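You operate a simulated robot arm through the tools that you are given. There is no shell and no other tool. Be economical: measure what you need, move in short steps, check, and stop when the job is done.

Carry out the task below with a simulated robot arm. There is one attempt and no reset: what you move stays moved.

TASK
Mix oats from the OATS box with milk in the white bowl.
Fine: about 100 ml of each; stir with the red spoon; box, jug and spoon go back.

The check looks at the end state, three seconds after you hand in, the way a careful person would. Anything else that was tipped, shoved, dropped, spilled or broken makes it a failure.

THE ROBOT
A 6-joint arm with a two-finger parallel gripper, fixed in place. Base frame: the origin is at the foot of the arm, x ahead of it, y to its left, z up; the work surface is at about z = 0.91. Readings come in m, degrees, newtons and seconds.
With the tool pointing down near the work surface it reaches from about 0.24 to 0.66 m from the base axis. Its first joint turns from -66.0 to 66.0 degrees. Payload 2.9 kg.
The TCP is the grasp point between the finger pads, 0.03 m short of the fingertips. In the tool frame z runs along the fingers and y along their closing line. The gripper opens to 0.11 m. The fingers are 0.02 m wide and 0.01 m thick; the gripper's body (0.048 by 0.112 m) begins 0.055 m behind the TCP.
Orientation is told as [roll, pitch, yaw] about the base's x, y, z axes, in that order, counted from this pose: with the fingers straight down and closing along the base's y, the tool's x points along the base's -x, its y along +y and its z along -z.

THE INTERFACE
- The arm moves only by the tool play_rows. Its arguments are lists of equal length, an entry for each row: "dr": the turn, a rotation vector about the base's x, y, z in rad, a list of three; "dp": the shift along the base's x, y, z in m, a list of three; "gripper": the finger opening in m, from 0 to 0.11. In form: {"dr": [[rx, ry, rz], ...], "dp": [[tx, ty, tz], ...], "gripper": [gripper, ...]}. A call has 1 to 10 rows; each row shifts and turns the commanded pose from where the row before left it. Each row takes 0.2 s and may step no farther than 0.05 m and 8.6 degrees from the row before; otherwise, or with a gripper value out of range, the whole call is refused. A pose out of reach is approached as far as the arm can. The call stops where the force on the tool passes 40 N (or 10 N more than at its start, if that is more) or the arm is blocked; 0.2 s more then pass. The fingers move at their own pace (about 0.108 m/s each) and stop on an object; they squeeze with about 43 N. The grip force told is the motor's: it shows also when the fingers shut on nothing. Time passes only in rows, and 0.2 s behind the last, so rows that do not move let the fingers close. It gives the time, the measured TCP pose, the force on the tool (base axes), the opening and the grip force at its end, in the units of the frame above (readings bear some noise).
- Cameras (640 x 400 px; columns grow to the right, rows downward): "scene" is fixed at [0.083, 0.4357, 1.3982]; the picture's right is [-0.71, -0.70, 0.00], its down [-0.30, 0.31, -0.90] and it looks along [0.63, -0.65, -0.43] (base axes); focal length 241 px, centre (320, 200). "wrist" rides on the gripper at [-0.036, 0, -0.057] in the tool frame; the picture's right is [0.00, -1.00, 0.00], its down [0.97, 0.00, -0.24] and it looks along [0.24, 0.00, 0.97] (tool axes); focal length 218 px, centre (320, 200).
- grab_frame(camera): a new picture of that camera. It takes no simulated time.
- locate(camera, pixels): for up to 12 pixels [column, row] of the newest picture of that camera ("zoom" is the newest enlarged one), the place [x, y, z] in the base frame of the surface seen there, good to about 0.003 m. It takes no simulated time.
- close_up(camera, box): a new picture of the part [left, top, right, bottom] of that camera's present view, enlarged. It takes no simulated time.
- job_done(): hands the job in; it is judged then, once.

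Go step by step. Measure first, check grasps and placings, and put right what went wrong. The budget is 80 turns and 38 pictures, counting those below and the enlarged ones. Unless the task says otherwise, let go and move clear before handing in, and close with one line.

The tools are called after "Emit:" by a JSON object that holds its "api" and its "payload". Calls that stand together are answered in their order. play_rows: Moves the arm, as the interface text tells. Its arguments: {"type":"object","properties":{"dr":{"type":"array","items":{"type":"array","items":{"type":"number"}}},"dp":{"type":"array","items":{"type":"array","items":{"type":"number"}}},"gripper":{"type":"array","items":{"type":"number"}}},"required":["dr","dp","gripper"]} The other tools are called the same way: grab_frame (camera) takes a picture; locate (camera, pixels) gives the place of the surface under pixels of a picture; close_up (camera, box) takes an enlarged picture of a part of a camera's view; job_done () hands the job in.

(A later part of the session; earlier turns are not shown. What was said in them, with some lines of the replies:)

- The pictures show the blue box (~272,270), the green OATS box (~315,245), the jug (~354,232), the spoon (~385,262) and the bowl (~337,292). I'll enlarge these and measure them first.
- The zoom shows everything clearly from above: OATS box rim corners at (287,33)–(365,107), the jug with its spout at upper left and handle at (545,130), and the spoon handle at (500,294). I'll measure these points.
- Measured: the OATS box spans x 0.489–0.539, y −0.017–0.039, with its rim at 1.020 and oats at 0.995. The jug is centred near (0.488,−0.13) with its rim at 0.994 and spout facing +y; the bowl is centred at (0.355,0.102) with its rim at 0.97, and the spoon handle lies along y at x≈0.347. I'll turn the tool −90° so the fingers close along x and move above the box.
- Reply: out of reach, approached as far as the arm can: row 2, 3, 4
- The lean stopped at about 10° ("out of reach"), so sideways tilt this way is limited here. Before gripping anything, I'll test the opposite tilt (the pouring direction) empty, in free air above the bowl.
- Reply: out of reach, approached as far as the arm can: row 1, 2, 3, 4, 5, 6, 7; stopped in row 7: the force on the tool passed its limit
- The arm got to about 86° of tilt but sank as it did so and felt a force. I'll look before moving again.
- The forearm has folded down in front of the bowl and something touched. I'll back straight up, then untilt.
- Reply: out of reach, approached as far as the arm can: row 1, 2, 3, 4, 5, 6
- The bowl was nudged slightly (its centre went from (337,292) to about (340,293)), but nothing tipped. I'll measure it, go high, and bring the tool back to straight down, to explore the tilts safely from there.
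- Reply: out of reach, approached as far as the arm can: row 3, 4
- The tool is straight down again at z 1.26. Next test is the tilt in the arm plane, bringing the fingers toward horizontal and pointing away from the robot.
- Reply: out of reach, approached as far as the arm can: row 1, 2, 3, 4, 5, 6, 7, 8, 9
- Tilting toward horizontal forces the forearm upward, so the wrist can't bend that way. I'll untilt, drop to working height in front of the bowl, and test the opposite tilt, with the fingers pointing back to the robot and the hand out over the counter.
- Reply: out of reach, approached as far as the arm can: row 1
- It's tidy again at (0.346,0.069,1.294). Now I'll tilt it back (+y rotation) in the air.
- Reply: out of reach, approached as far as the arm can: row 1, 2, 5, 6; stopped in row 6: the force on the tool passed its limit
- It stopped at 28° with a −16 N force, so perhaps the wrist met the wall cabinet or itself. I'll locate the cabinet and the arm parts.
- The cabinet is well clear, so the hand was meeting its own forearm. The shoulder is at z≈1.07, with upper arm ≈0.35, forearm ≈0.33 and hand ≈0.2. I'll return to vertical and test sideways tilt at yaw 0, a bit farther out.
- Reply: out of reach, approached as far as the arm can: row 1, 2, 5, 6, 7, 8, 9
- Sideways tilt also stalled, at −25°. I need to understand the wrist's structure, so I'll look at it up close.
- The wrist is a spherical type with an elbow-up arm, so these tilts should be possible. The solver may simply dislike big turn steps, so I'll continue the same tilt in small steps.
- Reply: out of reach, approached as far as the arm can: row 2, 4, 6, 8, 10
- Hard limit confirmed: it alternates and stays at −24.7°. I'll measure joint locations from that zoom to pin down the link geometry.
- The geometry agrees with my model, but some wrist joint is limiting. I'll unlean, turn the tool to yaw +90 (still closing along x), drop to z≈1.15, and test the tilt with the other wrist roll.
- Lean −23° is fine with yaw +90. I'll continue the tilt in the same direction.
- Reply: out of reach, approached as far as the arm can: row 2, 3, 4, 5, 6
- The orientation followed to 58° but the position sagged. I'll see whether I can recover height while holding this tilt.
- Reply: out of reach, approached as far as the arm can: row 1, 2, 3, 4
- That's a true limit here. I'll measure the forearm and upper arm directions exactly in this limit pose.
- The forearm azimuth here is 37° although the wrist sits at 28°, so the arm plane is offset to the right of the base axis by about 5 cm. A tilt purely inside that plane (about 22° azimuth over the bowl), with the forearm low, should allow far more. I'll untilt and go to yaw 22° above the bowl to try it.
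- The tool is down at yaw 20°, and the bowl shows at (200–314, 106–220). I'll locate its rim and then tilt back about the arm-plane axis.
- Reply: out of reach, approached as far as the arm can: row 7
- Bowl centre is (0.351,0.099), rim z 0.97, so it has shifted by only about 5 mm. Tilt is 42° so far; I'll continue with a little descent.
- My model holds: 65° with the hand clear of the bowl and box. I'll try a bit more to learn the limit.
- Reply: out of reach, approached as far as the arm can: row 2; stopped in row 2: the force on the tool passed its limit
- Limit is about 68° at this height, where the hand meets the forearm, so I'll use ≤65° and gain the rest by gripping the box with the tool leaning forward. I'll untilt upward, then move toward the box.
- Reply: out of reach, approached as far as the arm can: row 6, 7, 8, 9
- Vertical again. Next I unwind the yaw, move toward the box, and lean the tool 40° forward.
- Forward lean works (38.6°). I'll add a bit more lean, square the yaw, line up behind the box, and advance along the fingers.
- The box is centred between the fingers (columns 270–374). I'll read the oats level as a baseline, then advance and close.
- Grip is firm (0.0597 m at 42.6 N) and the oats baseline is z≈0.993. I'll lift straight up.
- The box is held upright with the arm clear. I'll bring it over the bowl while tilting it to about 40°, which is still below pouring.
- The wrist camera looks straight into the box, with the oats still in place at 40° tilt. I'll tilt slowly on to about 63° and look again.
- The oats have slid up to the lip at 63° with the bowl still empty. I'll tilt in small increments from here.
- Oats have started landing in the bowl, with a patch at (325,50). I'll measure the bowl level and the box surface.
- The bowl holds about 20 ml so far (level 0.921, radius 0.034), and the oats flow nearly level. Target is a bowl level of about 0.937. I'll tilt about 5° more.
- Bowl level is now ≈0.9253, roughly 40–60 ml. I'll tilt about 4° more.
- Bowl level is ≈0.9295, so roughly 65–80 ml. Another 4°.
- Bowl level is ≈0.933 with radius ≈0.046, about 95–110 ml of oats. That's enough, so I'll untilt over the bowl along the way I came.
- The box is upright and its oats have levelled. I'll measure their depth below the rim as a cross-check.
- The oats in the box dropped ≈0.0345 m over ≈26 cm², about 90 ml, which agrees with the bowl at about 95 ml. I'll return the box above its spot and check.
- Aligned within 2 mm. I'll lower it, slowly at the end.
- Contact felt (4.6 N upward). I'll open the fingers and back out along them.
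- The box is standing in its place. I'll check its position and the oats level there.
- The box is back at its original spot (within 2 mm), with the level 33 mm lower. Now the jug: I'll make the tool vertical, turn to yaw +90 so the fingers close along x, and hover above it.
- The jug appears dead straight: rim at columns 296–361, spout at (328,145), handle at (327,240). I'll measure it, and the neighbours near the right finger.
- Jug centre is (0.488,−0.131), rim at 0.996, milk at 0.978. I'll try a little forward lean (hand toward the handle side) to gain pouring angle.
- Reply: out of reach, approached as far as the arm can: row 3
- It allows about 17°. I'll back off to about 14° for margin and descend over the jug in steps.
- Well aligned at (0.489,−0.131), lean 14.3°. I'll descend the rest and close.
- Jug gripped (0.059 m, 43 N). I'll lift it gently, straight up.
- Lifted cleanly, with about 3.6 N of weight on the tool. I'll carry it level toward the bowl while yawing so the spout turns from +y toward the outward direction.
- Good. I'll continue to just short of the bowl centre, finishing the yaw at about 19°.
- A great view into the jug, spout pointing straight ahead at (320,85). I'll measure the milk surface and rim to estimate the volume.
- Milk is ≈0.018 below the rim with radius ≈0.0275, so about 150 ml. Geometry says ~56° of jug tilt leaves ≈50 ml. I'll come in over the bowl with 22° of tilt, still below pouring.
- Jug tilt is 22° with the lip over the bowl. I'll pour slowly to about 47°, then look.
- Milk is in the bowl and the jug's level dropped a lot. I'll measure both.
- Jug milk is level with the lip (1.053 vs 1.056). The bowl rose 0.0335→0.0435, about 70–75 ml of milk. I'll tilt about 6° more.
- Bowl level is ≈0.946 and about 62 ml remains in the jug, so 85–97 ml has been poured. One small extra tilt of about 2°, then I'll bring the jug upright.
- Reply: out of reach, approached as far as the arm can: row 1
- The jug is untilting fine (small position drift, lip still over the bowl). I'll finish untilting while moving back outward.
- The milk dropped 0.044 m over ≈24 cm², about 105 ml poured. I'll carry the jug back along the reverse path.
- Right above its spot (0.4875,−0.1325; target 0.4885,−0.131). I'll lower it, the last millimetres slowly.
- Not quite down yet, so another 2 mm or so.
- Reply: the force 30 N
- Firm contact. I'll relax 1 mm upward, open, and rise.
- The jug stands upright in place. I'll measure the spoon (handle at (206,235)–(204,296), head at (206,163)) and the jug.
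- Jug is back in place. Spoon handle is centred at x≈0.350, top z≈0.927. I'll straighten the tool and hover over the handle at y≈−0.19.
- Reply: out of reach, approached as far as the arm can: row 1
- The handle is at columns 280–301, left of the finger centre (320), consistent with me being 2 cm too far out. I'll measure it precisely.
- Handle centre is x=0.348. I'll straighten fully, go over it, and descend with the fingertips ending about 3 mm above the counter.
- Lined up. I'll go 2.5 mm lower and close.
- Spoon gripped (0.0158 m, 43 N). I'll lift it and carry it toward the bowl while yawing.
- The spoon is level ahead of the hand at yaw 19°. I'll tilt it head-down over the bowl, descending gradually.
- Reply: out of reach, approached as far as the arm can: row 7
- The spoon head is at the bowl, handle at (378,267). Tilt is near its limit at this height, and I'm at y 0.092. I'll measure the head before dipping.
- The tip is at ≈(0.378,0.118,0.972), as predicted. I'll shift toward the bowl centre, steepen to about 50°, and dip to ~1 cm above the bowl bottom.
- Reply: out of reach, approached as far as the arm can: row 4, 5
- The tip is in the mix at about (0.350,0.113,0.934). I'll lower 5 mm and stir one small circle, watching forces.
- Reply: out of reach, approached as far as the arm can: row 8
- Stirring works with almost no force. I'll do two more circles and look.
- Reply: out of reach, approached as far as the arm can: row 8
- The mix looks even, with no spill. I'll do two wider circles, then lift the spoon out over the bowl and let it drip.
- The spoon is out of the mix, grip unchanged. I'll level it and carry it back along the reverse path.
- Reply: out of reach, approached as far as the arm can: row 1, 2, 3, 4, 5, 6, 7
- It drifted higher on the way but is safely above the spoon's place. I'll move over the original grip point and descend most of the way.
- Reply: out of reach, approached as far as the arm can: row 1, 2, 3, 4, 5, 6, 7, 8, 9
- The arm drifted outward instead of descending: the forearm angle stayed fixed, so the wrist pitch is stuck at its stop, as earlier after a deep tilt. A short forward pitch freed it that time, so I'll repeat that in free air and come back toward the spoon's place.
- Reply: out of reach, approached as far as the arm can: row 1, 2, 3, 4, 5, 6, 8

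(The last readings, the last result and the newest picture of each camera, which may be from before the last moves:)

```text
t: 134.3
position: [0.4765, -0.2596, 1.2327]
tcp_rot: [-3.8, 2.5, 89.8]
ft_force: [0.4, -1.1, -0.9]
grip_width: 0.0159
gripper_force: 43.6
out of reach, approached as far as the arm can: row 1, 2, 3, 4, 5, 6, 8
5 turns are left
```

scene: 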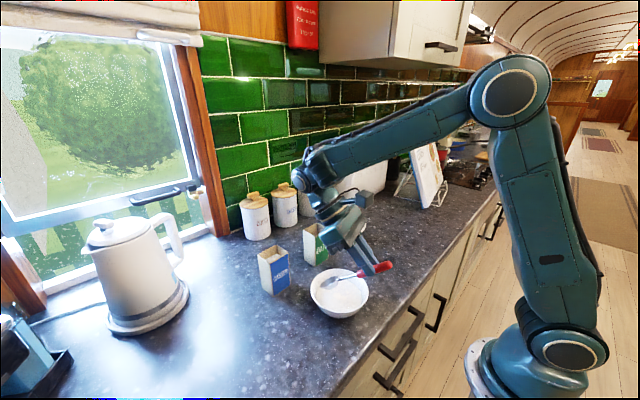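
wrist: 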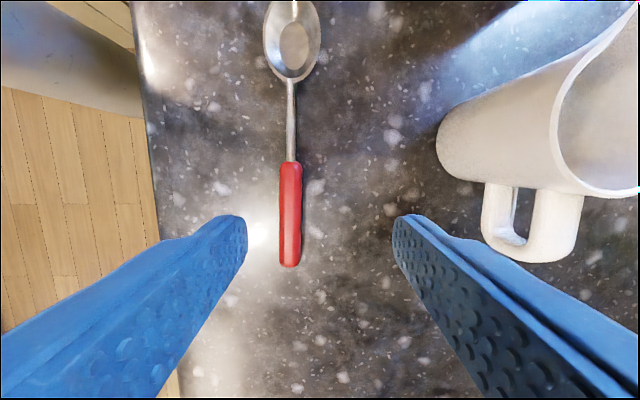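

The wrist is still stuck, with the spoon firmly held and high up. I'll go up to the known-good starting pose (yaw 0, z≈1.33), where the wrist is free, and from there return to yaw 90 above the spoon's place.

Emit:
{"api": "play_rows", "payload": {"dr": [[0.022, 0.033, -0.14], [0.022, 0.033, -0.14], [0, 0, -0.14], [0, 0, -0.14], [0, 0, -0.14], [0, 0, -0.14], [0, 0, -0.14], [0, 0, -0.14], [0, 0, -0.14], [0, 0, -0.14]], "dp": [[-0.0137, 0.029, 0.01], [-0.0137, 0.029, 0.01], [-0.0137, 0.029, 0.01], [-0.0137, 0.029, 0.01], [-0.0137, 0.029, 0.01], [-0.0137, 0.029, 0.01], [-0.0137, 0.029, 0.01], [-0.0137, 0.029, 0.01], [-0.0137, 0.029, 0.01], [-0.0137, 0.029, 0.01]], "gripper": [0.005, 0.005, 0.005, 0.005, 0.005, 0.005, 0.005, 0.005, 0.005, 0.005]}}

Emit:
{"api": "play_rows", "payload": {"dr": [[0, 0, -0.083], [0, 0, -0.083], [0, 0, 0]], "dp": [[0, 0, 0], [0, 0, 0], [0, 0, 0]], "gripper": [0.005, 0.005, 0.005]}}

Emit:
{"api": "play_rows", "payload": {"dr": [[0, 0, 0.14], [0, 0, 0.14], [0, 0, 0.14], [0, 0, 0.14], [0, 0, 0.14], [0, 0, 0.14], [0, 0, 0.14], [0, 0, 0.14], [0, 0, 0.14], [0, 0, 0.14]], "dp": [[0.001, -0.0219, -0.018], [0.001, -0.0219, -0.018], [0.001, -0.0219, -0.018], [0.001, -0.0219, -0.018], [0.001, -0.0219, -0.018], [0.001, -0.0219, -0.018], [0.001, -0.0219, -0.018], [0.001, -0.0219, -0.018], [0, -0.0219, -0.018], [0, -0.0219, -0.018]], "gripper": [0.005, 0.005, 0.005, 0.005, 0.005, 0.005, 0.005, 0.005, 0.005, 0.005]}}

Emit:
{"api": "play_rows", "payload": {"dr": [[0, 0, 0.083], [0, 0, 0.083], [0, 0, 0]], "dp": [[0, 0, 0], [0, 0, 0], [0, 0, 0]], "gripper": [0.005, 0.005, 0.005]}}

Emit:
{"api": "grab_frame", "payload": {"camera": "scene"}}

```text
t: 136.5
position: [0.3416, 0.0269, 1.3337]
tcp_rot: [0.3, 0.5, 9.7]
ft_force: [-0.2, 1.2, 0.1]
grip_width: 0.0156
gripper_force: 43.4
```

```text
t: 137.3
position: [0.3407, 0.028, 1.334]
tcp_rot: [0.3, 0.5, 0.2]
ft_force: [0.7, 0.2, -0.2]
grip_width: 0.0156
gripper_force: 43.2
```

```text
t: 139.5
position: [0.3471, -0.1925, 1.1558]
tcp_rot: [0.1, 0.5, 80.5]
ft_force: [-0.7, -0.4, -0.3]
grip_width: 0.0158
gripper_force: 43.2
```

```text
t: 140.3
position: [0.3463, -0.1921, 1.1549]
tcp_rot: [0.3, 0.4, 90.0]
ft_force: [-0.5, 0.7, -0.3]
grip_width: 0.0154
gripper_force: 42.8
```

```text
2 pictures are left
4 turns are left
```

scene: 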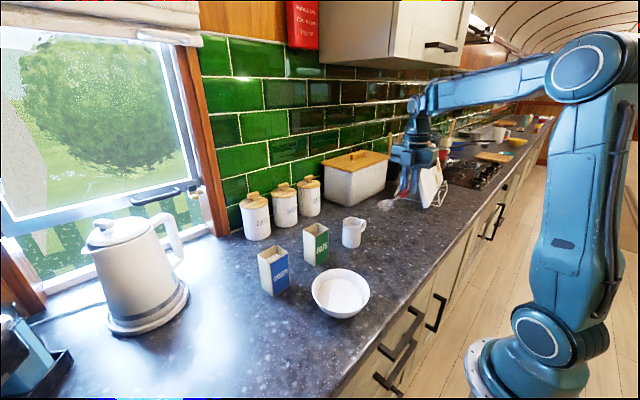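

The wrist is free again, directly above the spoon's place; bowl, jug and boxes all stand fine and there's no spill. I'll descend, slowly at the end.

Emit:
{"api": "play_rows", "payload": {"dr": [[0, 0, 0], [0, 0, 0], [0, 0, 0], [0, 0, 0], [0, 0, 0], [0, 0, 0], [0, 0, 0], [0, 0, 0], [0, 0, 0], [0, 0, 0]], "dp": [[0.0014, 0.0035, -0.02], [0, 0, -0.03], [0, 0, -0.035], [0, 0, -0.035], [0, 0, -0.03], [0, 0, -0.025], [0, 0, -0.015], [0, 0, -0.008], [0, 0, -0.005], [0, 0, 0]], "gripper": [0.005, 0.005, 0.005, 0.005, 0.005, 0.005, 0.005, 0.005, 0.005, 0.005]}}

Emit:
{"api": "grab_frame", "payload": {"camera": "wrist"}}

```text
t: 142.5
position: [0.3479, -0.1857, 0.9501]
tcp_rot: [0.3, 0.5, 90.0]
ft_force: [-0.2, 1.1, -0.1]
grip_width: 0.0156
gripper_force: 43.0
```

```text
1 pictures are left
3 turns are left
```

wrist: 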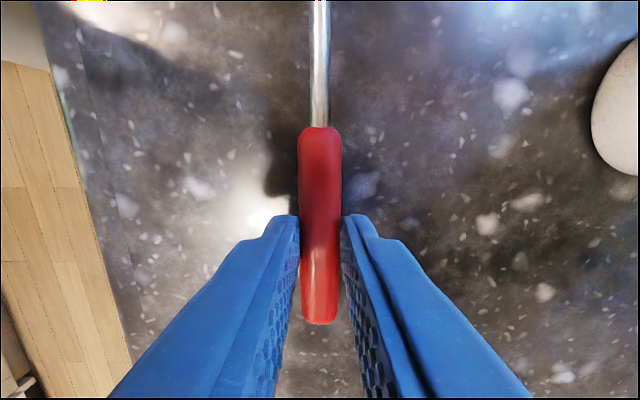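

The spoon is held straight, about 5 mm above the counter. I'll lower the last millimetres, open gently, rise clear, and take a final look.

Emit:
{"api": "play_rows", "payload": {"dr": [[0, 0, 0], [0, 0, 0], [0, 0, 0], [0, 0, 0], [0, 0, 0]], "dp": [[0, -0.002, -0.0013], [0, 0, -0.0013], [0, 0, -0.0012], [0, 0, -0.001], [0, 0, 0]], "gripper": [0.005, 0.005, 0.005, 0.005, 0.005]}}

Emit:
{"api": "play_rows", "payload": {"dr": [[0, 0, 0], [0, 0, 0], [0, 0, 0], [0, 0, 0], [0, 0, 0], [0, 0, 0], [0, 0, 0], [0, 0, 0]], "dp": [[0, 0, 0], [0, 0, 0], [0, 0, 0], [0, 0, 0.01], [0, 0, 0.03], [0, 0, 0.04], [0, 0, 0.045], [0, 0, 0.045]], "gripper": [0.025, 0.04, 0.05, 0.05, 0.05, 0.05, 0.05, 0.05]}}

Emit:
{"api": "grab_frame", "payload": {"camera": "scene"}}

```text
t: 143.7
position: [0.349, -0.1896, 0.9469]
tcp_rot: [0.3, 0.6, 90.0]
ft_force: [-0.6, -2.8, 6.8]
grip_width: 0.0161
gripper_force: 43.4
```

```text
t: 145.5
position: [0.351, -0.19, 1.1146]
tcp_rot: [0.3, 0.5, 90.0]
ft_force: [0.4, -0.1, 0.1]
grip_width: 0.0501
gripper_force: 0.0
```

```text
0 pictures are left
2 turns are left
```

scene: 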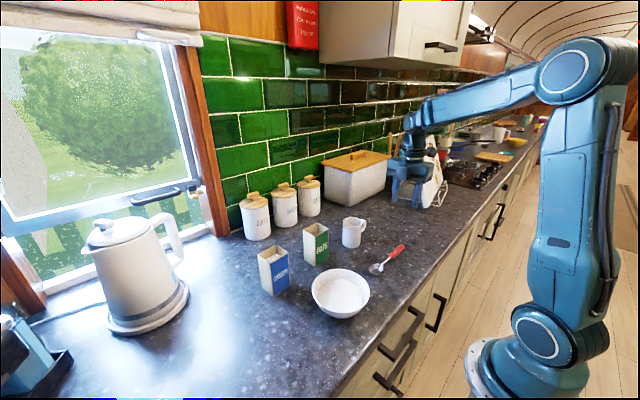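

The final picture shows the spoon back at (385,262), the jug and both boxes in place, the bowl upright with the mix, no visible spill, and the hand clear. Handing in.

Emit:
{"api": "job_done", "payload": {}}

```text
The job is handed in.
```

The bowl holds about 90 ml of oats and 105 ml of milk (estimated from the levels), stirred with the red spoon. The box, jug and spoon are back in their places with no visible spill, but an early test move nudged the bowl about 5 mm and I left it there.
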